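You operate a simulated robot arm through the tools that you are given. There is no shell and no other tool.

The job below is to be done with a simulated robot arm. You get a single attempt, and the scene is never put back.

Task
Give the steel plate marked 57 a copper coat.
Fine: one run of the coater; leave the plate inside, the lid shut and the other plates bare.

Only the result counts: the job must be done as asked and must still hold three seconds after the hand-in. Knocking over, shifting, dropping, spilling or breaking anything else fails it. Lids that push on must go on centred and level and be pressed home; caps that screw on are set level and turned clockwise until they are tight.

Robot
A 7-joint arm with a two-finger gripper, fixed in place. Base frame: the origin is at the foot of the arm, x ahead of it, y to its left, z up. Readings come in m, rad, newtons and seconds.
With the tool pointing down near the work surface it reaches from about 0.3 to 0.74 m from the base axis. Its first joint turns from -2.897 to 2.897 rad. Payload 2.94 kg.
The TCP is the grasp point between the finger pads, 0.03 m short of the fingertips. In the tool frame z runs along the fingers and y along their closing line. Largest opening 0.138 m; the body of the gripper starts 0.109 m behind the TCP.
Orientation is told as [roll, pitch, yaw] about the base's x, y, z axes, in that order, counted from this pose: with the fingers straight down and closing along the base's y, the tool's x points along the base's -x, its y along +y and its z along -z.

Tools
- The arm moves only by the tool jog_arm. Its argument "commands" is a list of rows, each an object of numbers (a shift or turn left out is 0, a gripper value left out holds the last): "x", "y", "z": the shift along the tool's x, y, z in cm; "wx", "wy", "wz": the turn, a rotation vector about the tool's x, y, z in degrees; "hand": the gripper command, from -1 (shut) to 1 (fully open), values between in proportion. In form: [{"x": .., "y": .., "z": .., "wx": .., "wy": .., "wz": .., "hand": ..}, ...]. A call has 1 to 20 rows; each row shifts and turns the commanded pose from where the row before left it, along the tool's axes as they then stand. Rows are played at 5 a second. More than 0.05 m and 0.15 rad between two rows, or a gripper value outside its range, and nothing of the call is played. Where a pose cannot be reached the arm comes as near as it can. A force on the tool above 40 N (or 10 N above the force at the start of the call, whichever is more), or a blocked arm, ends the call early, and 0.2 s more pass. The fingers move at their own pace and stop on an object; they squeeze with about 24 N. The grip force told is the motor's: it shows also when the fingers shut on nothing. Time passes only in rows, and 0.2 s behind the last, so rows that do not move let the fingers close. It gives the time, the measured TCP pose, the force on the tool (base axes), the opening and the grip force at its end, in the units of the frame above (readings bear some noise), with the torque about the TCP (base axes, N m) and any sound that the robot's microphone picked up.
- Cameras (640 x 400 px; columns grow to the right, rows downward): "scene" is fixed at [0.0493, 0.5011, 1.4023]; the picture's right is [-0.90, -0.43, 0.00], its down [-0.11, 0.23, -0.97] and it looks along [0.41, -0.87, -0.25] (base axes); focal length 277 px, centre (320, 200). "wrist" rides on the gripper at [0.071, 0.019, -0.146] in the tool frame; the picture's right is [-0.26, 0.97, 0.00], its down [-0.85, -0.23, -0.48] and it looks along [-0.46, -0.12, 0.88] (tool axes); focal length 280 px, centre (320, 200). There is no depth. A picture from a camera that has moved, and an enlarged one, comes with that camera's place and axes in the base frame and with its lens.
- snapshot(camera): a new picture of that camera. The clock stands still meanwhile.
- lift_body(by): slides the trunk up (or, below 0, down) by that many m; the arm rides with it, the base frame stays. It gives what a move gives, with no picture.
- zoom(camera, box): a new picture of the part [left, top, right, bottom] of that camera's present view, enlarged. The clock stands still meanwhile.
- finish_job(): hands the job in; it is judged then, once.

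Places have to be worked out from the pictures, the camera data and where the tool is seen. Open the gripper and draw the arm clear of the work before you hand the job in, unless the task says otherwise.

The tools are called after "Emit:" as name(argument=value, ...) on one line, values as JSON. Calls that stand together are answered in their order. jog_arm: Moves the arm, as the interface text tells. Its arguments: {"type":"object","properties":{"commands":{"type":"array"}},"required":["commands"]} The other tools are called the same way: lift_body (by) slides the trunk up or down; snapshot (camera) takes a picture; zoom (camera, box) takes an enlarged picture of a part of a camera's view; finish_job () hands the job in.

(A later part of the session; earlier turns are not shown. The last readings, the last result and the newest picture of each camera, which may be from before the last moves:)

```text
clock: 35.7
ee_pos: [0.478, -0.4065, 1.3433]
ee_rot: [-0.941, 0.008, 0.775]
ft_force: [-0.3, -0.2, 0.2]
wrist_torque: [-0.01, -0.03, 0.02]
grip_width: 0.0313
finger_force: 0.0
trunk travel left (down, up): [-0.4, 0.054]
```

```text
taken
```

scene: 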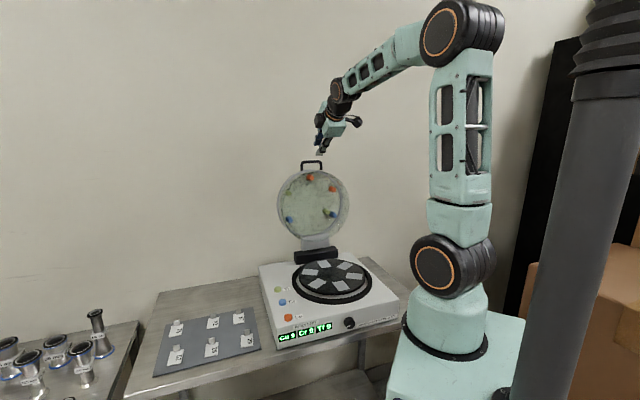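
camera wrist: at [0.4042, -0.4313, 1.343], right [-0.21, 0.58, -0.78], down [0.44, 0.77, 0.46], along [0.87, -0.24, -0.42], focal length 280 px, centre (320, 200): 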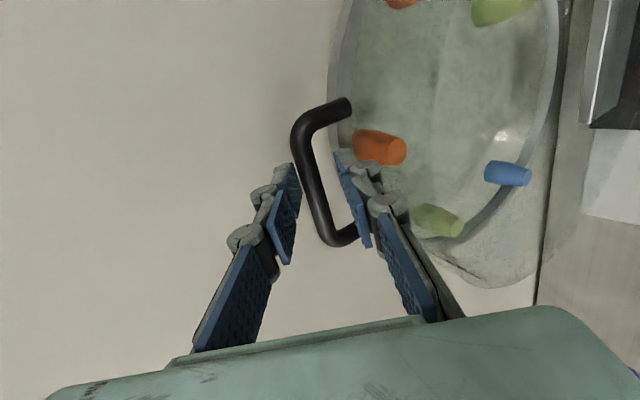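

The lid stands open by itself. I look at the lid underside and the carousel slots closely.

Emit:
zoom(camera="scene", box=[260, 155, 370, 250])

Emit:
zoom(camera="scene", box=[280, 240, 390, 310])

```text
4.21 times, centred on (315, 202) of scene
camera zoom: at [0.0493, 0.5011, 1.4023], right [-0.9, -0.43, 0.0], down [-0.11, 0.23, -0.97], along [0.41, -0.87, -0.25], focal length 1164 px, centre (341, 190)
```

zoom: 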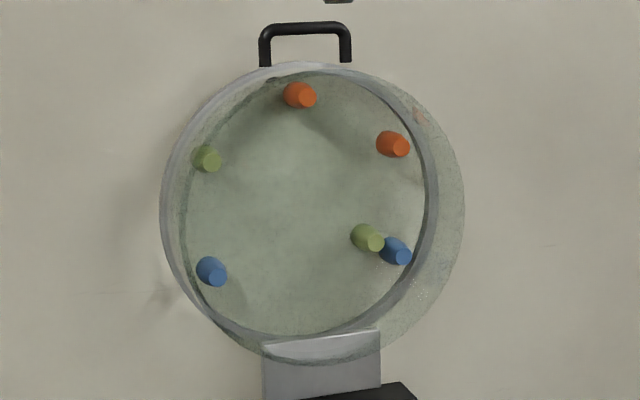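

```text
5.71 times, centred on (335, 275) of scene
camera zoom: at [0.0493, 0.5011, 1.4023], right [-0.9, -0.43, 0.0], down [-0.11, 0.23, -0.97], along [0.41, -0.87, -0.25], focal length 1580 px, centre (234, -229)
```

zoom: 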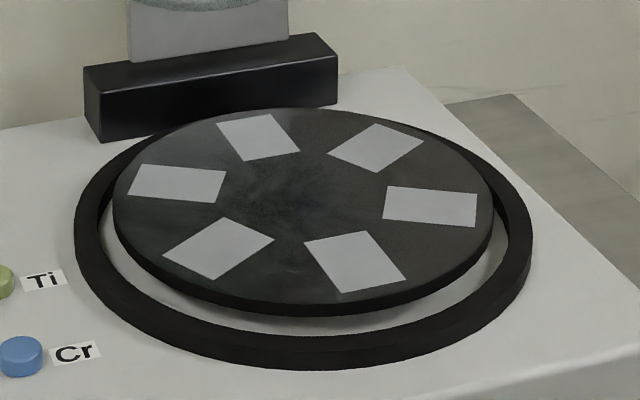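

I zoom in more on the sources to see how they are aimed.

Emit:
zoom(camera="scene", box=[295, 168, 345, 200])

Emit:
zoom(camera="scene", box=[280, 180, 345, 230])

```text
12.50 times, centred on (320, 184) of scene
camera zoom: at [0.0493, 0.5011, 1.4023], right [-0.9, -0.43, 0.0], down [-0.11, 0.23, -0.97], along [0.41, -0.87, -0.25], focal length 3457 px, centre (320, 400)
```

zoom: 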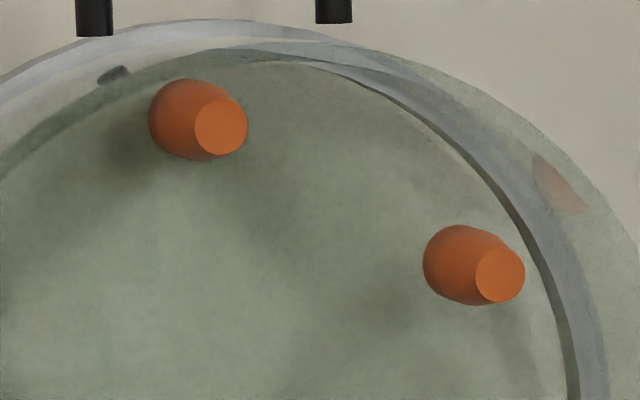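

```text
8.00 times, centred on (312, 205) of scene
camera zoom: at [0.0493, 0.5011, 1.4023], right [-0.9, -0.43, 0.0], down [-0.11, 0.23, -0.97], along [0.41, -0.87, -0.25], focal length 2213 px, centre (380, 160)
```

zoom: 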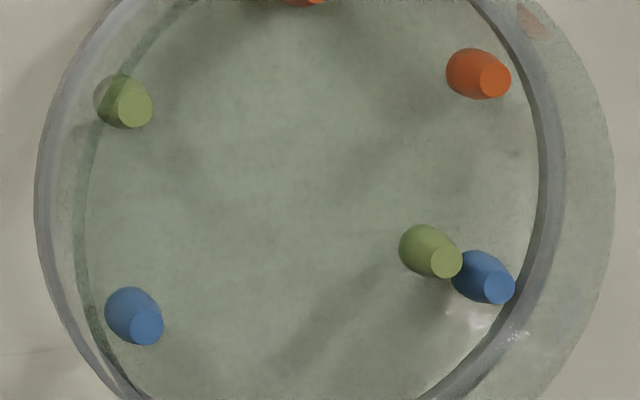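

The Cu source sits at the handle-side slot, which is the one I'll use. I back away from the lid, level the tool and come down to a travel height in front.

Emit:
jog_arm(commands=[{"y": 2.65, "z": -3.65}, {"y": 2.65, "z": -3.65}, {"y": 2.65, "z": -3.65}, {"y": 2.65, "z": -3.65}, {"wx": -7.7}, {"wx": -7.7}, {"wx": -7.7}, {"wx": -7.7}, {"wx": -7.7}, {"wx": -7.7}, {"wx": -7.7}, {}])

```text
clock: 36.6
ee_pos: [0.3861, -0.306, 1.2459]
ee_rot: [-0.735, 0.086, 0.78]
ft_force: [0.6, -0.2, 0.4]
wrist_torque: [0.01, -0.02, 0.01]
grip_width: 0.0312
finger_force: 0.1
trunk travel left (down, up): [-0.4, 0.054]
stopped in row 4: the arm was blocked; the commanded pose is now the measured one
```

The arm was blocked in row 4 and the pose has drifted; I look before moving on.

Emit:
snapshot(camera="scene")

Emit:
snapshot(camera="wrist")

```text
taken
```

scene: 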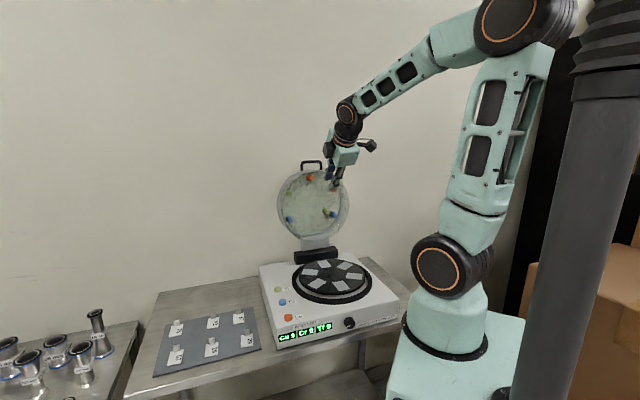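

```text
taken
camera wrist: at [0.2655, -0.2695, 1.3463], right [-0.36, 0.65, -0.67], down [0.53, 0.73, 0.43], along [0.77, -0.2, -0.61], focal length 280 px, centre (320, 200)
```

wrist: 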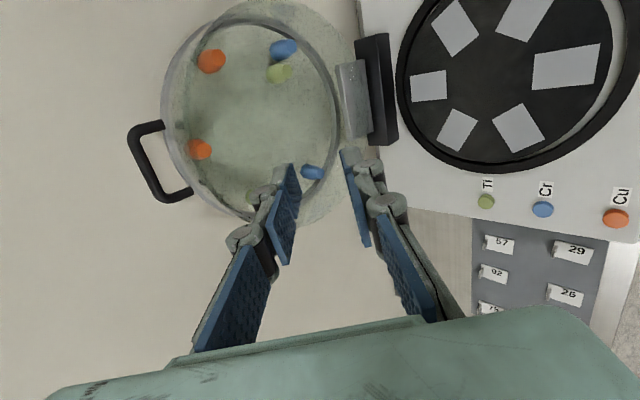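

Nothing was touched; the arm was simply folded to its limit. I level the tool from here.

Emit:
jog_arm(commands=[{"wx": -7}, {"wx": -7}, {"wx": -7}, {"wx": -7}, {"wx": -7}, {"wx": -7}, {}])

```text
clock: 38.2
ee_pos: [0.3889, -0.3045, 1.2479]
ee_rot: [-0.005, 0.085, 0.782]
ft_force: [-0.6, -0.5, 0.0]
wrist_torque: [0.02, -0.01, 0.01]
grip_width: 0.031
finger_force: 0.1
trunk travel left (down, up): [-0.4, 0.054]
```

Now I correct the small pitch and travel over to the mat at moderate height.

Emit:
jog_arm(commands=[{"wy": -4.9}, {"x": -4.2, "y": 0.8, "z": 2}, {"x": -4.2, "y": 0.8, "z": 2}, {"x": -4.2, "y": 0.2, "z": 2.4}, {"x": -4.2, "y": 0, "z": 2.4}, {"x": -4.2, "y": -0.3, "z": 2.4}, {"x": -4.2, "y": -0.3, "z": 2.4}, {}])

Emit:
snapshot(camera="wrist")

Emit:
snapshot(camera="scene")

```text
clock: 40.0
ee_pos: [0.5605, -0.118, 1.1112]
ee_rot: [-0.007, 0.001, 0.78]
ft_force: [-0.3, 0.9, -0.2]
wrist_torque: [0.03, 0.0, -0.02]
grip_width: 0.031
finger_force: 0.0
trunk travel left (down, up): [-0.4, 0.054]
```

```text
taken
camera wrist: at [0.4959, -0.1528, 1.256], right [-0.49, 0.87, -0.01], down [0.76, 0.44, 0.48], along [0.42, 0.23, -0.88], focal length 280 px, centre (320, 200)
```

wrist: 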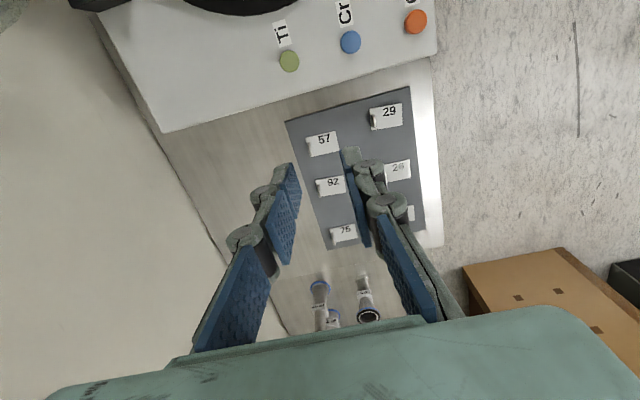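

```text
taken
```

scene: 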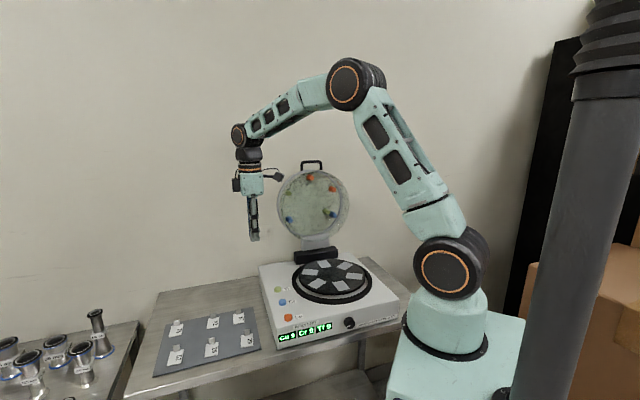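

Plate 57 is in view between the fingers' line; I zoom in on it.

Emit:
zoom(camera="wrist", box=[280, 100, 400, 180])

Emit:
zoom(camera="scene", box=[200, 300, 270, 350])

```text
5.00 times, centred on (340, 140) of wrist
camera zoom: at [0.4959, -0.1528, 1.256], right [-0.49, 0.87, -0.01], down [0.76, 0.44, 0.48], along [0.42, 0.23, -0.88], focal length 1402 px, centre (220, 500)
```

zoom: 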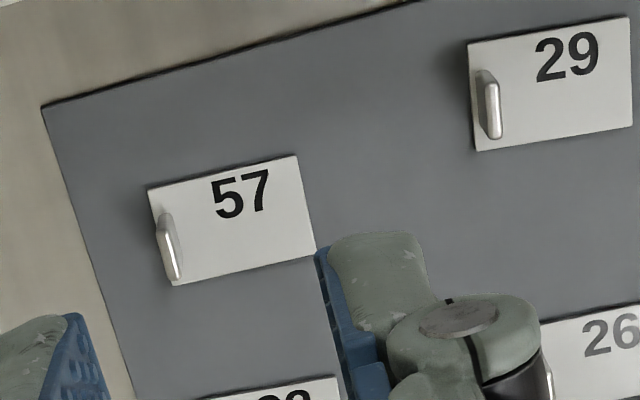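

```text
8.00 times, centred on (235, 325) of scene
camera zoom: at [0.0493, 0.5011, 1.4023], right [-0.9, -0.43, 0.0], down [-0.11, 0.23, -0.97], along [0.41, -0.87, -0.25], focal length 2213 px, centre (1000, -800)
```

zoom: 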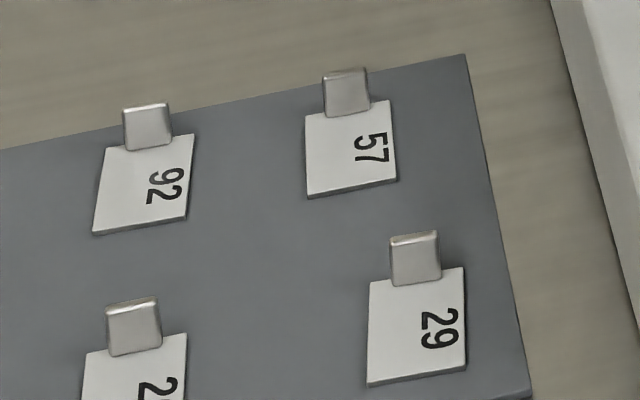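

Plate 57 measures about 50 x 35 mm with its lug at about (0.633, -0.098), top at z≈0.823, and it is yawed about 42.3°. I align above the lug and come down to z≈0.90.

Emit:
jog_arm(commands=[{"wz": 2.4}, {"x": -3.4, "y": -1.7}, {"x": -3.33, "y": -1.68}, {"z": 4.5}, {"z": 4.5}, {"z": 4.5}, {"z": 4.5}, {"z": 2.5}, {}])

Emit:
zoom(camera="wrist", box=[240, 80, 420, 220])

Emit:
zoom(camera="scene", box=[170, 240, 290, 350])

```text
clock: 42.0
ee_pos: [0.6336, -0.0977, 0.9057]
ee_rot: [-0.007, -0.001, 0.738]
ft_force: [-0.4, -0.4, -0.8]
wrist_torque: [-0.04, -0.02, 0.0]
grip_width: 0.0307
finger_force: 0.0
trunk travel left (down, up): [-0.4, 0.054]
```

```text
2.86 times, centred on (330, 150) of wrist
camera zoom: at [0.5673, -0.1302, 1.0513], right [-0.46, 0.89, -0.01], down [0.78, 0.4, 0.48], along [0.43, 0.21, -0.88], focal length 801 px, centre (291, 343)
```

zoom: 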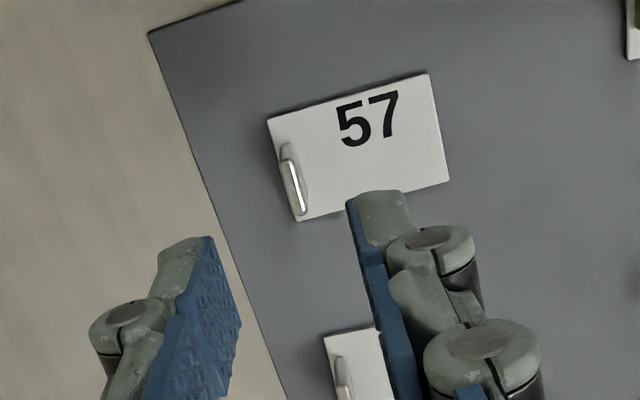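

```text
3.64 times, centred on (230, 295) of scene
camera zoom: at [0.0493, 0.5011, 1.4023], right [-0.9, -0.43, 0.0], down [-0.11, 0.23, -0.97], along [0.41, -0.87, -0.25], focal length 1006 px, centre (647, -146)
```

zoom: 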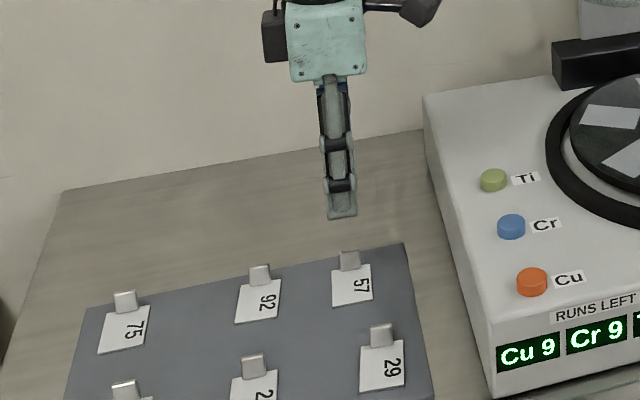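

The lug is within 1 mm of the tool axis. I descend to about z 0.838, with the fingertips a few mm above the plate, and look before closing.

Emit:
jog_arm(commands=[{"z": 3}, {"z": 2}, {"z": 1}, {"z": 0.7}, {}])

Emit:
zoom(camera="wrist", box=[240, 120, 400, 240])

Emit:
zoom(camera="scene", box=[200, 280, 270, 340])

```text
clock: 43.2
ee_pos: [0.6331, -0.1003, 0.8396]
ee_rot: [-0.006, 0.0, 0.739]
ft_force: [0.3, 0.7, 0.1]
wrist_torque: [0.0, 0.0, -0.03]
grip_width: 0.0313
finger_force: 0.0
trunk travel left (down, up): [-0.4, 0.054]
```

```text
3.33 times, centred on (320, 180) of wrist
camera zoom: at [0.5664, -0.1316, 0.9842], right [-0.46, 0.89, -0.01], down [0.78, 0.4, 0.48], along [0.43, 0.21, -0.88], focal length 935 px, centre (320, 267)
```

zoom: 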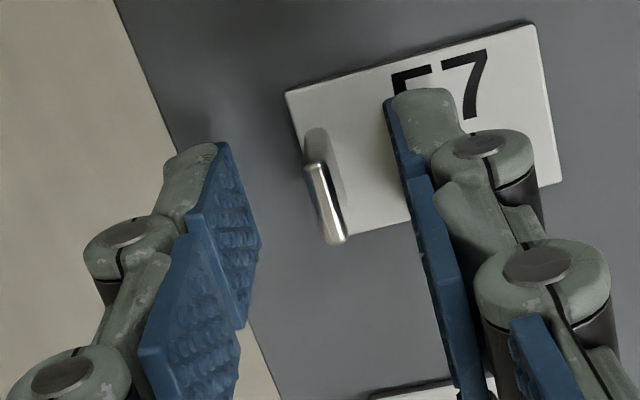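

```text
6.67 times, centred on (235, 310) of scene
camera zoom: at [0.0493, 0.5011, 1.4023], right [-0.9, -0.43, 0.0], down [-0.11, 0.23, -0.97], along [0.41, -0.87, -0.25], focal length 1844 px, centre (887, -533)
```

zoom: 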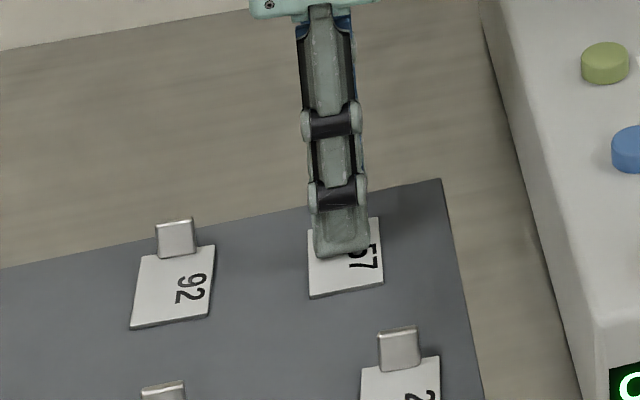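

The lug is well between the pads. A tiny shift, 2 mm lower, then close.

Emit:
jog_arm(commands=[{"y": 0.12, "z": 0.2}, {}, {"hand": -1}, {}, {}, {}])

Emit:
zoom(camera="wrist", box=[240, 120, 400, 240])

Emit:
zoom(camera="scene", box=[200, 280, 270, 340])

```text
clock: 44.6
ee_pos: [0.6314, -0.0974, 0.8371]
ee_rot: [-0.005, 0.002, 0.738]
ft_force: [-0.1, -0.4, 0.0]
wrist_torque: [0.0, 0.01, 0.02]
grip_width: 0.0058
finger_force: 23.7
trunk travel left (down, up): [-0.4, 0.054]
```

```text
3.33 times, centred on (320, 180) of wrist
camera zoom: at [0.5662, -0.1308, 0.9821], right [-0.46, 0.89, -0.01], down [0.78, 0.4, 0.48], along [0.43, 0.21, -0.88], focal length 935 px, centre (320, 267)
```

zoom: 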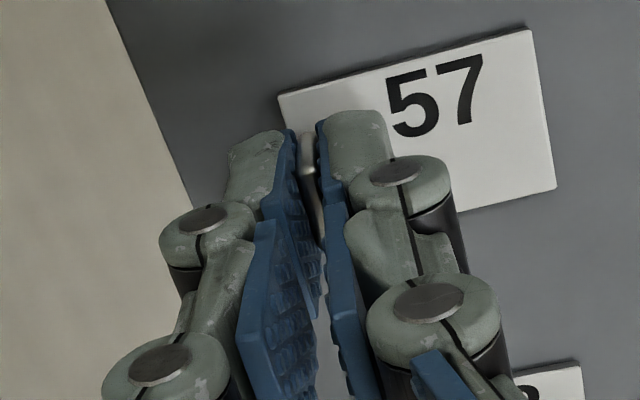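

```text
6.67 times, centred on (235, 310) of scene
camera zoom: at [0.0493, 0.5011, 1.4023], right [-0.9, -0.43, 0.0], down [-0.11, 0.23, -0.97], along [0.41, -0.87, -0.25], focal length 1844 px, centre (887, -533)
```

zoom: 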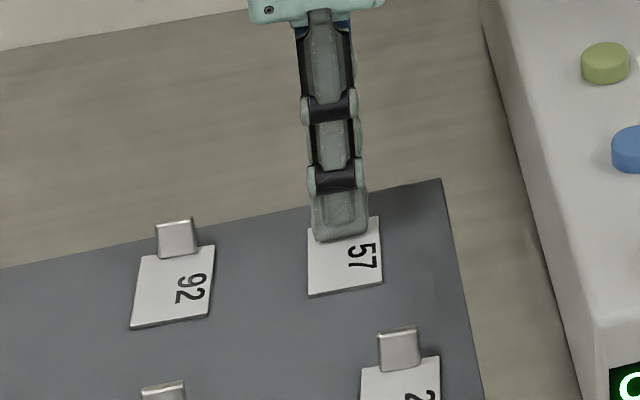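

The lug is held. I lift the plate straight up and check that it hangs well.

Emit:
jog_arm(commands=[{"z": -1}, {"z": -3}, {"z": -4.5}, {"z": -4.5}, {"z": -4.5}, {}])

Emit:
zoom(camera="wrist", box=[220, 100, 420, 240])

Emit:
zoom(camera="scene", box=[150, 190, 310, 350])

```text
clock: 46.0
ee_pos: [0.6312, -0.0996, 1.0123]
ee_rot: [-0.006, 0.003, 0.738]
ft_force: [0.5, 1.1, -0.3]
wrist_torque: [-0.03, 0.02, 0.03]
grip_width: 0.0059
finger_force: 23.3
trunk travel left (down, up): [-0.4, 0.054]
```

```text
2.86 times, centred on (320, 170) of wrist
camera zoom: at [0.5656, -0.1311, 1.1572], right [-0.46, 0.89, -0.01], down [0.78, 0.4, 0.48], along [0.43, 0.21, -0.88], focal length 801 px, centre (320, 286)
```

zoom: 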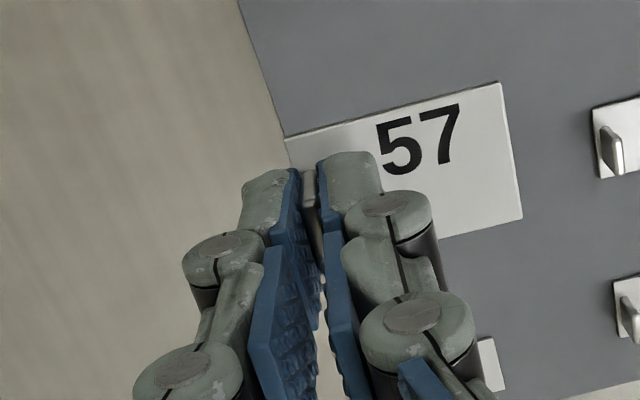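

```text
2.50 times, centred on (230, 270) of scene
camera zoom: at [0.0493, 0.5011, 1.4023], right [-0.9, -0.43, 0.0], down [-0.11, 0.23, -0.97], along [0.41, -0.87, -0.25], focal length 691 px, centre (545, 25)
```

zoom: 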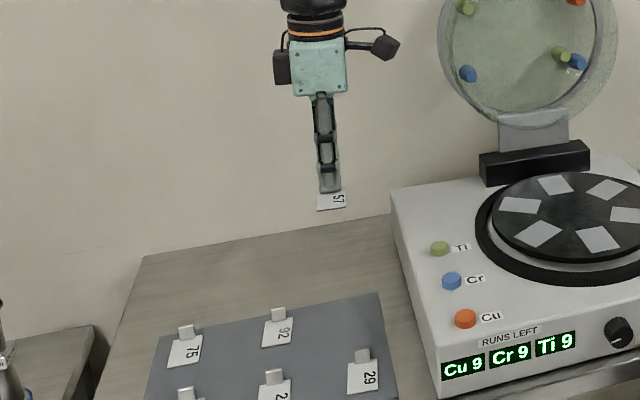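

The plate hangs level. I carry it over to the handle-side slot at this height.

Emit:
jog_arm(commands=[{"x": 4.14, "y": 1.2}, {"x": 4.14, "y": 1.0}, {"x": 4.14, "y": 0.9}, {"x": 4.14, "y": 0.8}, {"x": 4.14, "y": 0.7}, {"x": 4.14, "y": 0.5}, {"x": 4.14, "y": 0.4}, {"x": 4.14, "y": 0.23, "wz": -2}, {}])

Emit:
snapshot(camera="wrist")

Emit:
zoom(camera="wrist", box=[200, 60, 440, 240])

Emit:
zoom(camera="scene", box=[270, 190, 400, 310])

```text
clock: 48.0
ee_pos: [0.3515, -0.2793, 1.0119]
ee_rot: [-0.008, 0.0, 0.775]
ft_force: [0.4, 0.4, -1.1]
wrist_torque: [0.02, -0.03, -0.01]
grip_width: 0.006
finger_force: 24.0
trunk travel left (down, up): [-0.4, 0.054]
```

```text
taken
camera wrist: at [0.2872, -0.3135, 1.1563], right [-0.49, 0.87, -0.01], down [0.77, 0.43, 0.48], along [0.42, 0.23, -0.88], focal length 280 px, centre (320, 200)
```

wrist: 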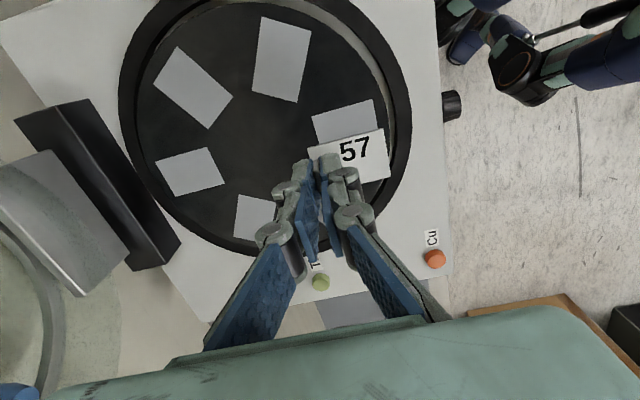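

```text
2.22 times, centred on (320, 150) of wrist
camera zoom: at [0.2872, -0.3135, 1.1563], right [-0.49, 0.87, -0.01], down [0.77, 0.43, 0.48], along [0.42, 0.23, -0.88], focal length 623 px, centre (320, 311)
```

zoom: 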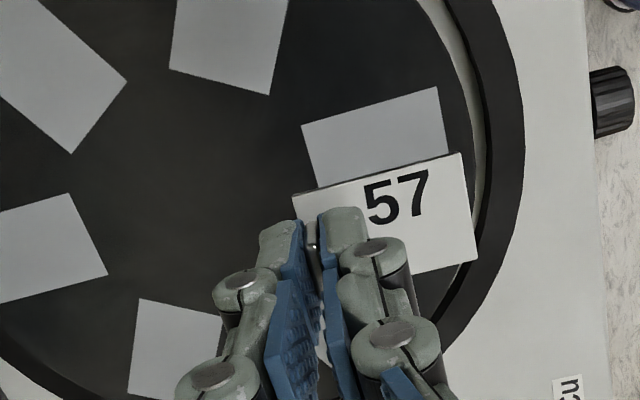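

```text
3.33 times, centred on (335, 250) of scene
camera zoom: at [0.0493, 0.5011, 1.4023], right [-0.9, -0.43, 0.0], down [-0.11, 0.23, -0.97], along [0.41, -0.87, -0.25], focal length 922 px, centre (270, 33)
```

zoom: 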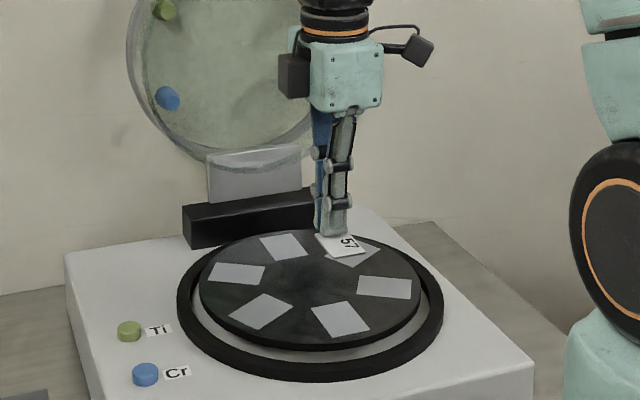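

The plate needs to move about 4.5 mm outward to sit centred on the pad. I do that and descend to just above the platter.

Emit:
jog_arm(commands=[{"y": 0.46}, {"z": 3}, {"z": 2.5}, {"z": 1.2}, {}])

Emit:
zoom(camera="wrist", box=[200, 60, 440, 240])

Emit:
zoom(camera="scene", box=[300, 250, 370, 310])

```text
clock: 49.2
ee_pos: [0.3467, -0.276, 0.9444]
ee_rot: [-0.008, 0.002, 0.772]
ft_force: [-0.2, 0.0, -0.5]
wrist_torque: [0.01, 0.0, -0.02]
grip_width: 0.0059
finger_force: 23.9
trunk travel left (down, up): [-0.4, 0.054]
```

```text
2.22 times, centred on (320, 150) of wrist
camera zoom: at [0.2823, -0.3104, 1.0899], right [-0.49, 0.87, -0.01], down [0.77, 0.43, 0.48], along [0.42, 0.23, -0.88], focal length 623 px, centre (320, 311)
```

zoom: 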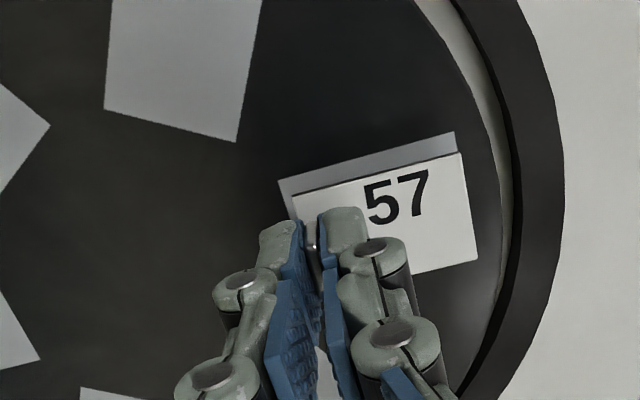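

```text
6.67 times, centred on (335, 280) of scene
camera zoom: at [0.0493, 0.5011, 1.4023], right [-0.9, -0.43, 0.0], down [-0.11, 0.23, -0.97], along [0.41, -0.87, -0.25], focal length 1844 px, centre (220, -333)
```

zoom: 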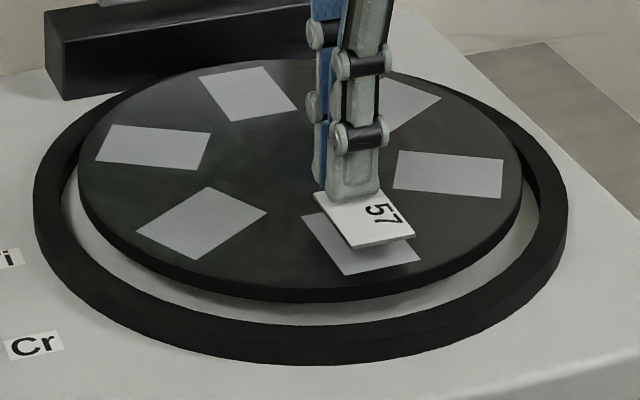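

The plate is about 1.4 cm above the pad and nearly centred. I nudge 1.5 mm and lower in small steps, watching the force.

Emit:
jog_arm(commands=[{"x": -0.15, "y": -0.15}, {"z": 0.5}, {"z": 0.4}, {}])

Emit:
zoom(camera="scene", box=[310, 260, 360, 300])

Emit:
zoom(camera="wrist", box=[260, 100, 400, 200])

```text
clock: 50.2
ee_pos: [0.3479, -0.2762, 0.9356]
ee_rot: [-0.005, 0.002, 0.774]
ft_force: [-0.5, 0.7, -0.7]
wrist_torque: [0.0, 0.0, -0.01]
grip_width: 0.0059
finger_force: 23.6
trunk travel left (down, up): [-0.4, 0.054]
```

```text
10.00 times, centred on (335, 280) of scene
camera zoom: at [0.0493, 0.5011, 1.4023], right [-0.9, -0.43, 0.0], down [-0.11, 0.23, -0.97], along [0.41, -0.87, -0.25], focal length 2766 px, centre (170, -600)
```

zoom: 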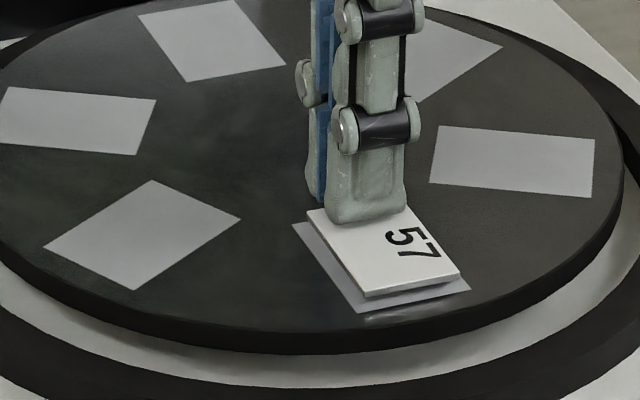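

```text
4.00 times, centred on (330, 150) of wrist
camera zoom: at [0.2835, -0.3109, 1.0812], right [-0.49, 0.87, -0.01], down [0.77, 0.43, 0.48], along [0.42, 0.23, -0.88], focal length 1122 px, centre (280, 400)
```

zoom: 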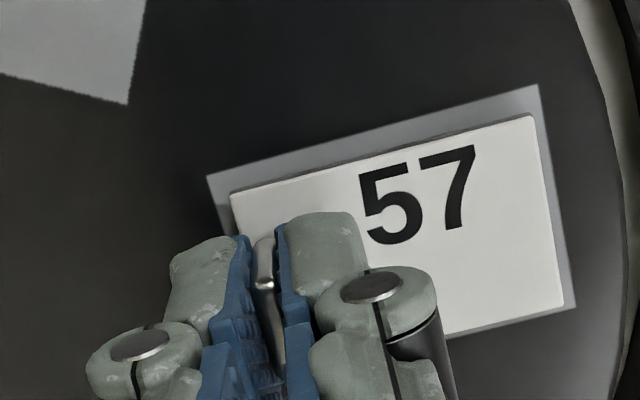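

Well centred, with a few mm left. I lower further in 2 mm steps.

Emit:
jog_arm(commands=[{"z": 0.2}, {"z": 0.2}, {}])

Emit:
zoom(camera="scene", box=[310, 260, 360, 300])

```text
clock: 51.0
ee_pos: [0.3461, -0.2774, 0.9326]
ee_rot: [-0.007, 0.001, 0.773]
ft_force: [0.0, -0.8, 4.3]
wrist_torque: [-0.01, 0.06, 0.03]
grip_width: 0.006
finger_force: 24.0
trunk travel left (down, up): [-0.4, 0.054]
```

```text
10.00 times, centred on (335, 280) of scene
camera zoom: at [0.0493, 0.5011, 1.4023], right [-0.9, -0.43, 0.0], down [-0.11, 0.23, -0.97], along [0.41, -0.87, -0.25], focal length 2766 px, centre (170, -600)
```

zoom: 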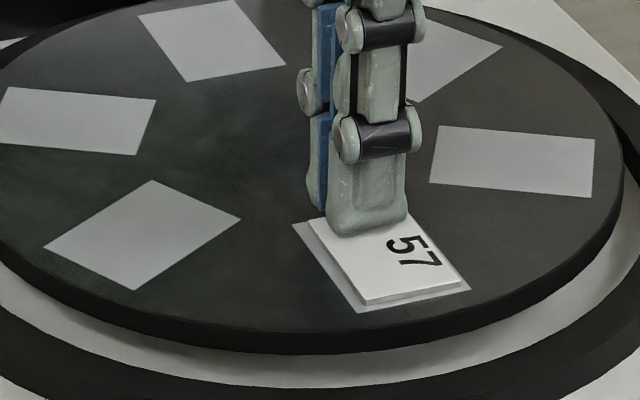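

Contact (4.3 N) and the plate sits centred on its pad. I release and lift away.

Emit:
jog_arm(commands=[{"hand": -0.6}, {}, {}, {"z": -1}, {"z": -3}, {"z": -4}, {"z": -4}, {}])

Emit:
zoom(camera="scene", box=[310, 260, 360, 300])

Emit:
zoom(camera="wrist", box=[200, 40, 440, 200])

```text
clock: 52.9
ee_pos: [0.3453, -0.2748, 1.0521]
ee_rot: [-0.004, 0.0, 0.774]
ft_force: [0.8, -0.1, 0.4]
wrist_torque: [0.02, -0.01, 0.02]
grip_width: 0.0278
finger_force: 0.1
trunk travel left (down, up): [-0.4, 0.054]
```

```text
10.00 times, centred on (335, 280) of scene
camera zoom: at [0.0493, 0.5011, 1.4023], right [-0.9, -0.43, 0.0], down [-0.11, 0.23, -0.97], along [0.41, -0.87, -0.25], focal length 2766 px, centre (170, -600)
```

zoom: 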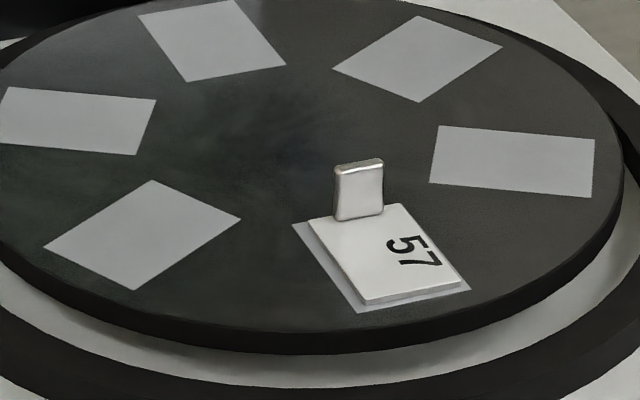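

```text
2.50 times, centred on (320, 120) of wrist
camera zoom: at [0.2816, -0.3092, 1.1961], right [-0.49, 0.87, -0.01], down [0.77, 0.43, 0.48], along [0.42, 0.23, -0.88], focal length 701 px, centre (320, 400)
```

zoom: 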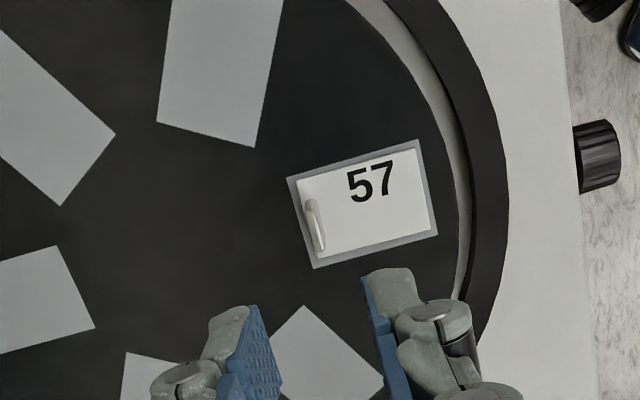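

Plate 57 sits squarely on its pad. Next I go up and tilt the tool again to regrip the lid handle in its open position.

Emit:
jog_arm(commands=[{"z": -4}, {"z": -4}, {"z": -4}, {"z": -4}, {"z": -4}, {"y": -2}, {"y": -2}, {"wx": 7}, {"wx": 7}, {"wx": 7}, {"wx": 7}, {"wx": 7}, {"wx": 7}, {}])

```text
clock: 55.9
ee_pos: [0.3747, -0.3057, 1.2312]
ee_rot: [-0.694, 0.014, 0.772]
ft_force: [-0.1, -0.6, 2.3]
wrist_torque: [-0.02, 0.01, 0.01]
grip_width: 0.0277
finger_force: 0.1
trunk travel left (down, up): [-0.4, 0.054]
```

I move up toward the handle along the clear side, then finish the tilt.

Emit:
jog_arm(commands=[{"x": -0.1, "y": -4.57, "z": 0.2}, {"x": -0.1, "y": -4.57, "z": 0.2}, {"x": -0.1, "y": -4.57, "z": 0.2}, {"x": -0.1, "y": -4.57, "z": 0.1}, {"wx": 7}, {"wx": 7}, {}])

Emit:
snapshot(camera="wrist")

Emit:
zoom(camera="scene", box=[240, 80, 400, 260])

```text
clock: 57.5
ee_pos: [0.4738, -0.3989, 1.3708]
ee_rot: [-0.984, 0.002, 0.775]
ft_force: [-0.2, 0.0, 0.4]
wrist_torque: [0.0, 0.01, -0.01]
grip_width: 0.0278
finger_force: 0.1
trunk travel left (down, up): [-0.4, 0.054]
```

```text
taken
camera wrist: at [0.3324, -0.3537, 1.4353], right [-0.19, 0.56, -0.8], down [0.42, 0.79, 0.45], along [0.89, -0.25, -0.38], focal length 280 px, centre (320, 200)
```

wrist: 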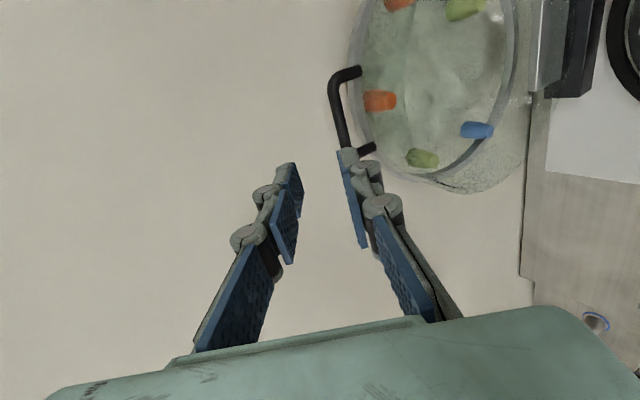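

```text
2.22 times, centred on (320, 170) of scene
camera zoom: at [0.0493, 0.5011, 1.4023], right [-0.9, -0.43, 0.0], down [-0.11, 0.23, -0.97], along [0.41, -0.87, -0.25], focal length 615 px, centre (320, 267)
```

zoom: 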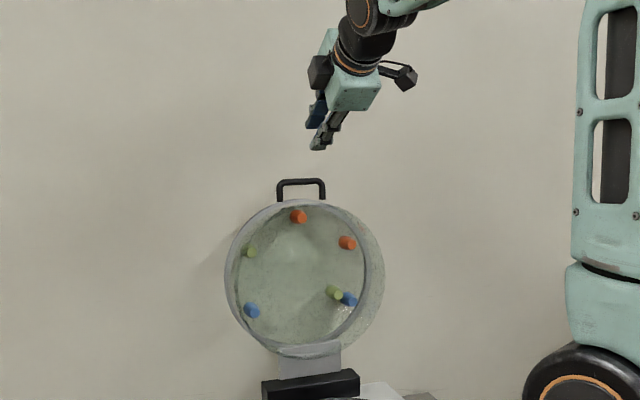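

The bar is where predicted. I align and advance along the fingers, stopping 3 cm short to check.

Emit:
jog_arm(commands=[{"wx": -2.35}, {"x": 0.33, "y": 1.95}, {"z": 4}, {"z": 4}, {"z": 3}, {}])

Emit:
zoom(camera="wrist", box=[220, 60, 440, 240])

Emit:
zoom(camera="scene", box=[270, 130, 340, 190])

```text
clock: 58.9
ee_pos: [0.5261, -0.4572, 1.289]
ee_rot: [-0.942, 0.001, 0.774]
ft_force: [0.8, -0.4, -0.6]
wrist_torque: [0.0, 0.01, 0.0]
grip_width: 0.0278
finger_force: 0.0
trunk travel left (down, up): [-0.4, 0.054]
```

```text
2.22 times, centred on (330, 150) of wrist
camera zoom: at [0.3854, -0.4139, 1.3587], right [-0.21, 0.59, -0.78], down [0.43, 0.77, 0.47], along [0.88, -0.24, -0.42], focal length 623 px, centre (298, 311)
```

zoom: 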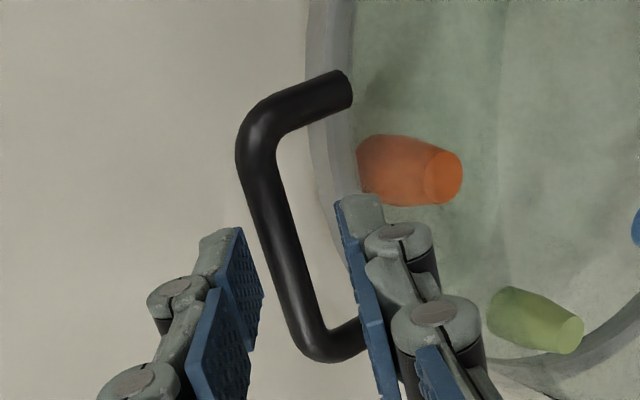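

```text
6.67 times, centred on (305, 160) of scene
camera zoom: at [0.0493, 0.5011, 1.4023], right [-0.9, -0.43, 0.0], down [-0.11, 0.23, -0.97], along [0.41, -0.87, -0.25], focal length 1844 px, centre (420, 467)
```

zoom: 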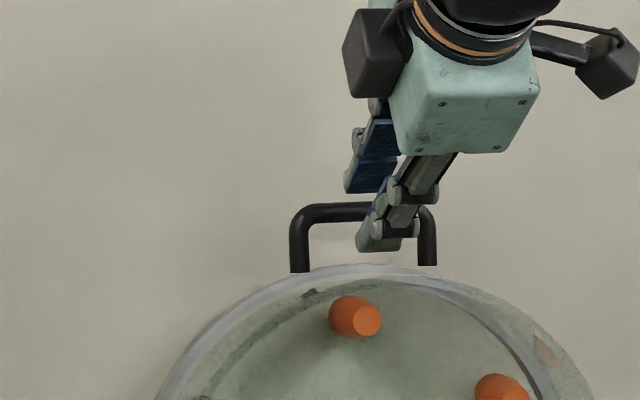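

The bar lies between the fingers. I shift slightly toward the bar's middle, advance the last 2.8 cm and grip.

Emit:
jog_arm(commands=[{"x": -0.5}, {"z": 1.4}, {"z": 1.4}, {}, {"hand": -1}, {}, {}])

Emit:
zoom(camera="wrist", box=[220, 60, 440, 240])

Emit:
zoom(camera="scene", box=[270, 130, 340, 190])

```text
clock: 60.5
ee_pos: [0.545, -0.4708, 1.2753]
ee_rot: [-0.949, 0.002, 0.775]
ft_force: [4.3, -3.0, 10.7]
wrist_torque: [-0.61, 0.51, 0.45]
grip_width: 0.0104
finger_force: 37.7
trunk travel left (down, up): [-0.4, 0.054]
```

```text
2.22 times, centred on (330, 150) of wrist
camera zoom: at [0.4049, -0.4273, 1.345], right [-0.21, 0.58, -0.78], down [0.43, 0.77, 0.46], along [0.88, -0.24, -0.41], focal length 623 px, centre (298, 311)
```

zoom: 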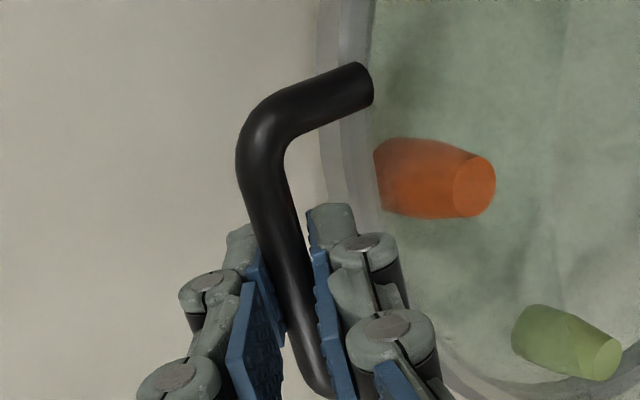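

```text
6.67 times, centred on (305, 160) of scene
camera zoom: at [0.0493, 0.5011, 1.4023], right [-0.9, -0.43, 0.0], down [-0.11, 0.23, -0.97], along [0.41, -0.87, -0.25], focal length 1844 px, centre (420, 467)
```

zoom: 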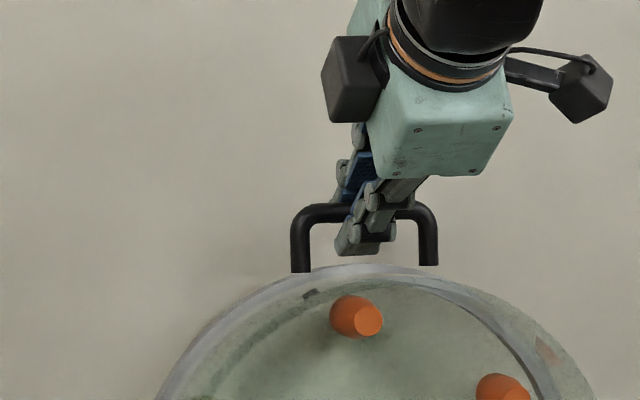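

The handle is gripped again. I swing the lid back along the same arc in reverse, checking forces.

Emit:
jog_arm(commands=[{"y": 1.12, "z": -2.11}, {"y": 1.27, "z": -2.04}, {"y": 1.42, "z": -1.94}, {"y": 1.54, "z": -1.84}, {}])

```text
clock: 61.6
ee_pos: [0.477, -0.4019, 1.2748]
ee_rot: [-0.936, 0.002, 0.771]
ft_force: [-6.5, -2.8, -3.4]
wrist_torque: [-0.46, 0.62, 0.3]
grip_width: 0.0108
finger_force: 37.3
trunk travel left (down, up): [-0.4, 0.054]
```

Tracking well with low force. I continue, bringing the tool back toward vertical as the lid comes down.

Emit:
jog_arm(commands=[{"y": 1.58, "z": -1.73, "wx": -5}, {"y": 1.83, "z": -1.44, "wx": -5}, {"y": 2.03, "z": -1.11, "wx": -5}, {"y": 2.17, "z": -0.78, "wx": -5}, {}])

Emit:
zoom(camera="scene", box=[230, 80, 430, 280])

```text
clock: 62.9
ee_pos: [0.4149, -0.3407, 1.2533]
ee_rot: [-0.588, 0.0, 0.775]
ft_force: [2.3, -7.4, -16.8]
wrist_torque: [-0.2, 0.21, 0.4]
grip_width: 0.0107
finger_force: 37.1
trunk travel left (down, up): [-0.4, 0.054]
```

```text
2.00 times, centred on (330, 180) of scene
camera zoom: at [0.0493, 0.5011, 1.4023], right [-0.9, -0.43, 0.0], down [-0.11, 0.23, -0.97], along [0.41, -0.87, -0.25], focal length 553 px, centre (300, 240)
```

zoom: 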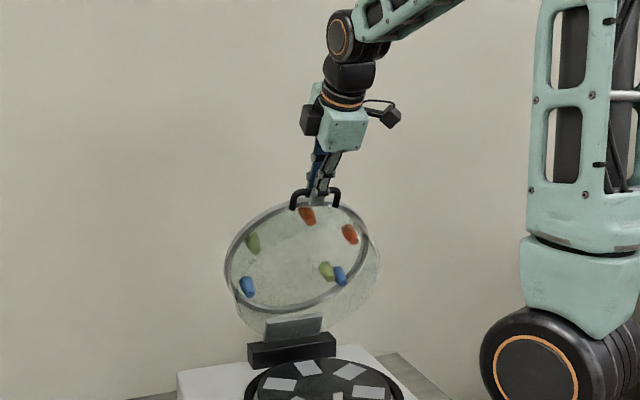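

A mild radial pull has built up, so I bring the path in by a few mm and continue.

Emit:
jog_arm(commands=[{"y": 2.35, "z": -0.15, "wx": -5}, {"y": 2.31, "z": -0.03, "wx": -5}, {"y": 2.29, "z": 0.34, "wx": -5}, {"y": 2.21, "z": 0.7, "wx": -5}, {}])

```text
clock: 64.0
ee_pos: [0.3582, -0.2838, 1.2076]
ee_rot: [-0.243, 0.0, 0.772]
ft_force: [-4.7, -11.1, -5.2]
wrist_torque: [-0.3, 0.17, 0.05]
grip_width: 0.0108
finger_force: 38.2
trunk travel left (down, up): [-0.4, 0.054]
```

A small sideways pull; I correct 2 mm and continue.

Emit:
jog_arm(commands=[{"x": 0.2, "y": 2.07, "z": 1.06, "wx": -5}, {"y": 1.88, "z": 1.37, "wx": -5}, {"y": 1.66, "z": 1.68, "wx": -3.9}, {}])

Emit:
zoom(camera="scene", box=[230, 110, 430, 310])

```text
clock: 65.0
ee_pos: [0.3251, -0.2495, 1.1574]
ee_rot: [0.0, 0.0, 0.772]
ft_force: [1.5, -3.5, -2.8]
wrist_torque: [0.27, -0.41, -0.09]
grip_width: 0.0107
finger_force: 37.6
trunk travel left (down, up): [-0.4, 0.054]
```

```text
2.00 times, centred on (330, 210) of scene
camera zoom: at [0.0493, 0.5011, 1.4023], right [-0.9, -0.43, 0.0], down [-0.11, 0.23, -0.97], along [0.41, -0.87, -0.25], focal length 553 px, centre (300, 180)
```

zoom: 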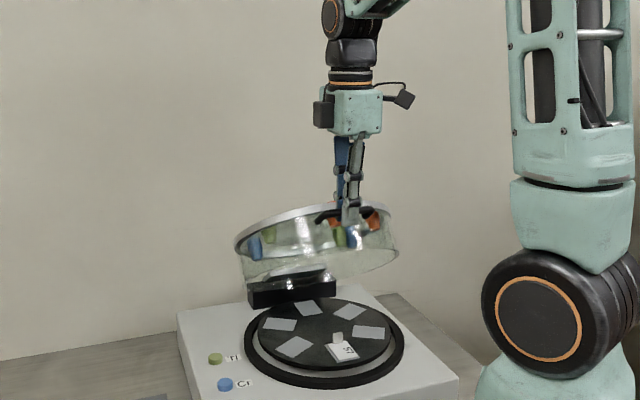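

The lid follows nicely with low force. Next part of the arc down.

Emit:
jog_arm(commands=[{"y": 1.47, "z": 1.9}, {"y": 1.33, "z": 1.99}, {"y": 1.19, "z": 2.09}, {"y": 1.04, "z": 2.16}, {}])

```text
clock: 66.2
ee_pos: [0.2885, -0.2139, 1.073]
ee_rot: [0.001, 0.001, 0.774]
ft_force: [-0.5, 0.5, -2.3]
wrist_torque: [0.0, -0.03, -0.22]
grip_width: 0.0109
finger_force: 38.2
trunk travel left (down, up): [-0.4, 0.054]
```

Very smooth. Four more steps.

Emit:
jog_arm(commands=[{"y": 0.89, "z": 2.23}, {"y": 0.73, "z": 2.29}, {"y": 0.56, "z": 2.33}, {"y": 0.35, "z": 1.5}, {}])

Emit:
zoom(camera="scene", box=[270, 200, 420, 310])

```text
clock: 67.5
ee_pos: [0.2725, -0.1955, 0.9907]
ee_rot: [-0.002, 0.002, 0.773]
ft_force: [5.1, -1.2, -2.0]
wrist_torque: [0.09, -0.21, -0.28]
grip_width: 0.0105
finger_force: 37.8
trunk travel left (down, up): [-0.4, 0.054]
```

```text
3.64 times, centred on (345, 255) of scene
camera zoom: at [0.0493, 0.5011, 1.4023], right [-0.9, -0.43, 0.0], down [-0.11, 0.23, -0.97], along [0.41, -0.87, -0.25], focal length 1006 px, centre (229, 0)
```

zoom: 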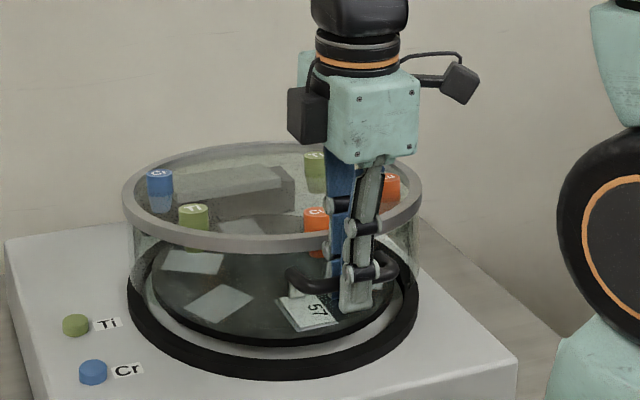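

Last few centimetres: I lower gently until the lid seats.

Emit:
jog_arm(commands=[{"y": 0.1, "z": 1.2}, {"y": 0.05, "z": 1.2}, {"z": 0.8}, {"z": 0.6}, {}])

Emit:
zoom(camera="scene", box=[270, 220, 420, 310])

```text
clock: 68.7
ee_pos: [0.2682, -0.1929, 0.9539]
ee_rot: [0.001, 0.003, 0.774]
ft_force: [-9.0, -1.8, -2.5]
wrist_torque: [-0.21, 0.24, -0.27]
grip_width: 0.0107
finger_force: 37.9
trunk travel left (down, up): [-0.4, 0.054]
```

```text
4.27 times, centred on (345, 265) of scene
camera zoom: at [0.0493, 0.5011, 1.4023], right [-0.9, -0.43, 0.0], down [-0.11, 0.23, -0.97], along [0.41, -0.87, -0.25], focal length 1180 px, centre (213, -77)
```

zoom: 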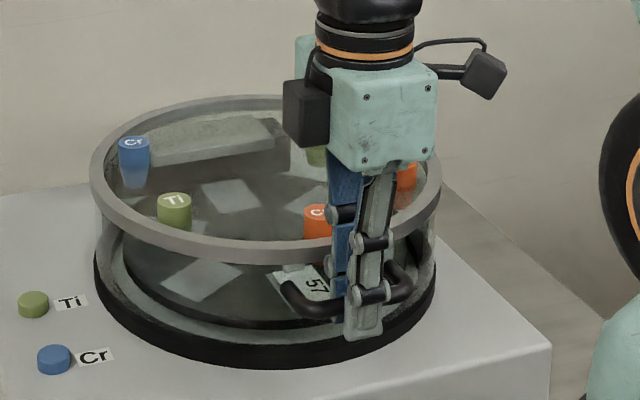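

Not seated yet by force. I go down in small steps until a clear upward reaction appears.

Emit:
jog_arm(commands=[{"z": 0.3}, {"z": 0.3}, {}])

```text
clock: 69.5
ee_pos: [0.2679, -0.1931, 0.9475]
ee_rot: [0.0, -0.001, 0.772]
ft_force: [-13.9, 1.0, 3.9]
wrist_torque: [-0.01, 0.21, -0.3]
grip_width: 0.0105
finger_force: 37.7
trunk travel left (down, up): [-0.4, 0.054]
```

Emit:
jog_arm(commands=[{"y": 0.1, "z": 0.3}, {"z": 0.2}, {}])

Emit:
zoom(camera="scene", box=[270, 220, 420, 310])

```text
clock: 70.0
ee_pos: [0.2684, -0.1934, 0.9474]
ee_rot: [-0.007, -0.002, 0.773]
ft_force: [-11.6, 3.2, 32.2]
wrist_torque: [-0.13, 0.32, -0.18]
grip_width: 0.0104
finger_force: 37.9
trunk travel left (down, up): [-0.4, 0.054]
stopped in row 2: the force on the tool passed its limit at 41 N (the readings are from after the stop); the commanded pose is now the measured one
```

```text
4.27 times, centred on (345, 265) of scene
camera zoom: at [0.0493, 0.5011, 1.4023], right [-0.9, -0.43, 0.0], down [-0.11, 0.23, -0.97], along [0.41, -0.87, -0.25], focal length 1180 px, centre (213, -77)
```

zoom: 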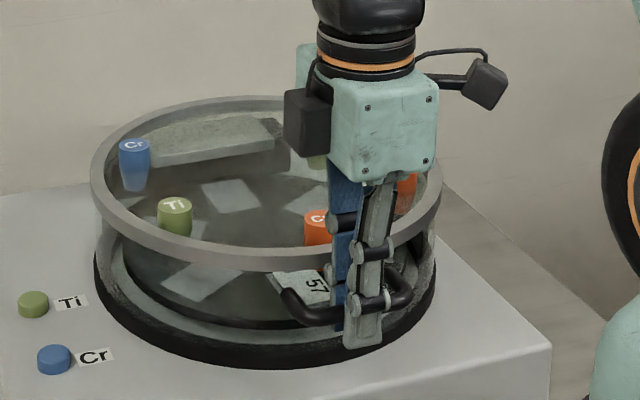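

The lid is seated firmly (over 40 N reaction, no further travel). I open the fingers slightly and lift straight off.

Emit:
jog_arm(commands=[{"z": -0.1}, {"hand": -0.58}, {}, {}, {"z": -2}, {"z": -4}, {"z": -4}, {}])

Emit:
zoom(camera="scene", box=[250, 220, 410, 350])

Emit:
snapshot(camera="wrist")

```text
clock: 71.8
ee_pos: [0.2714, -0.1944, 1.0483]
ee_rot: [-0.004, 0.001, 0.775]
ft_force: [0.7, -0.3, 0.2]
wrist_torque: [0.0, -0.01, 0.02]
grip_width: 0.0292
finger_force: 0.1
trunk travel left (down, up): [-0.4, 0.054]
```

```text
3.08 times, centred on (330, 285) of scene
camera zoom: at [0.0493, 0.5011, 1.4023], right [-0.9, -0.43, 0.0], down [-0.11, 0.23, -0.97], along [0.41, -0.87, -0.25], focal length 851 px, centre (289, -62)
```

zoom: 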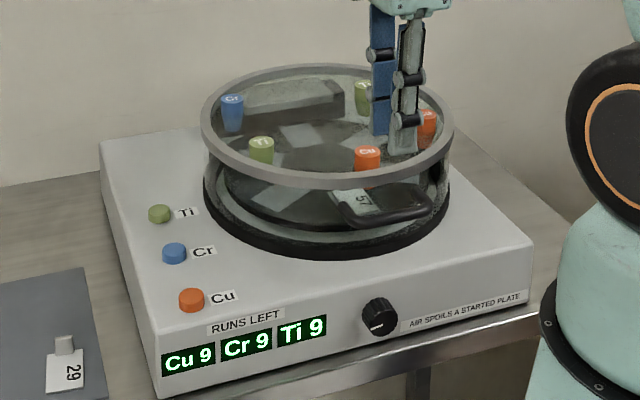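

```text
taken
camera wrist: at [0.2064, -0.2279, 1.1928], right [-0.49, 0.87, -0.01], down [0.77, 0.43, 0.48], along [0.42, 0.23, -0.88], focal length 280 px, centre (320, 200)
```

wrist: 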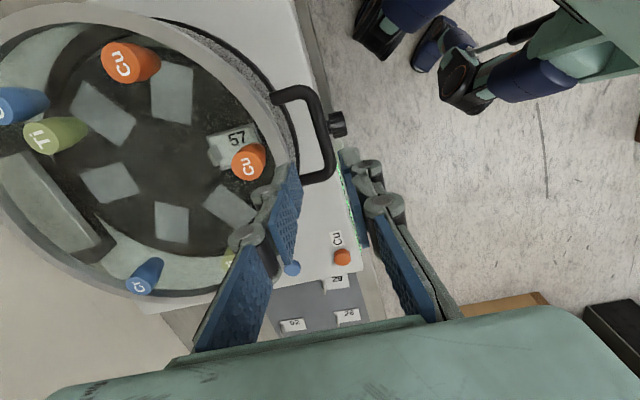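

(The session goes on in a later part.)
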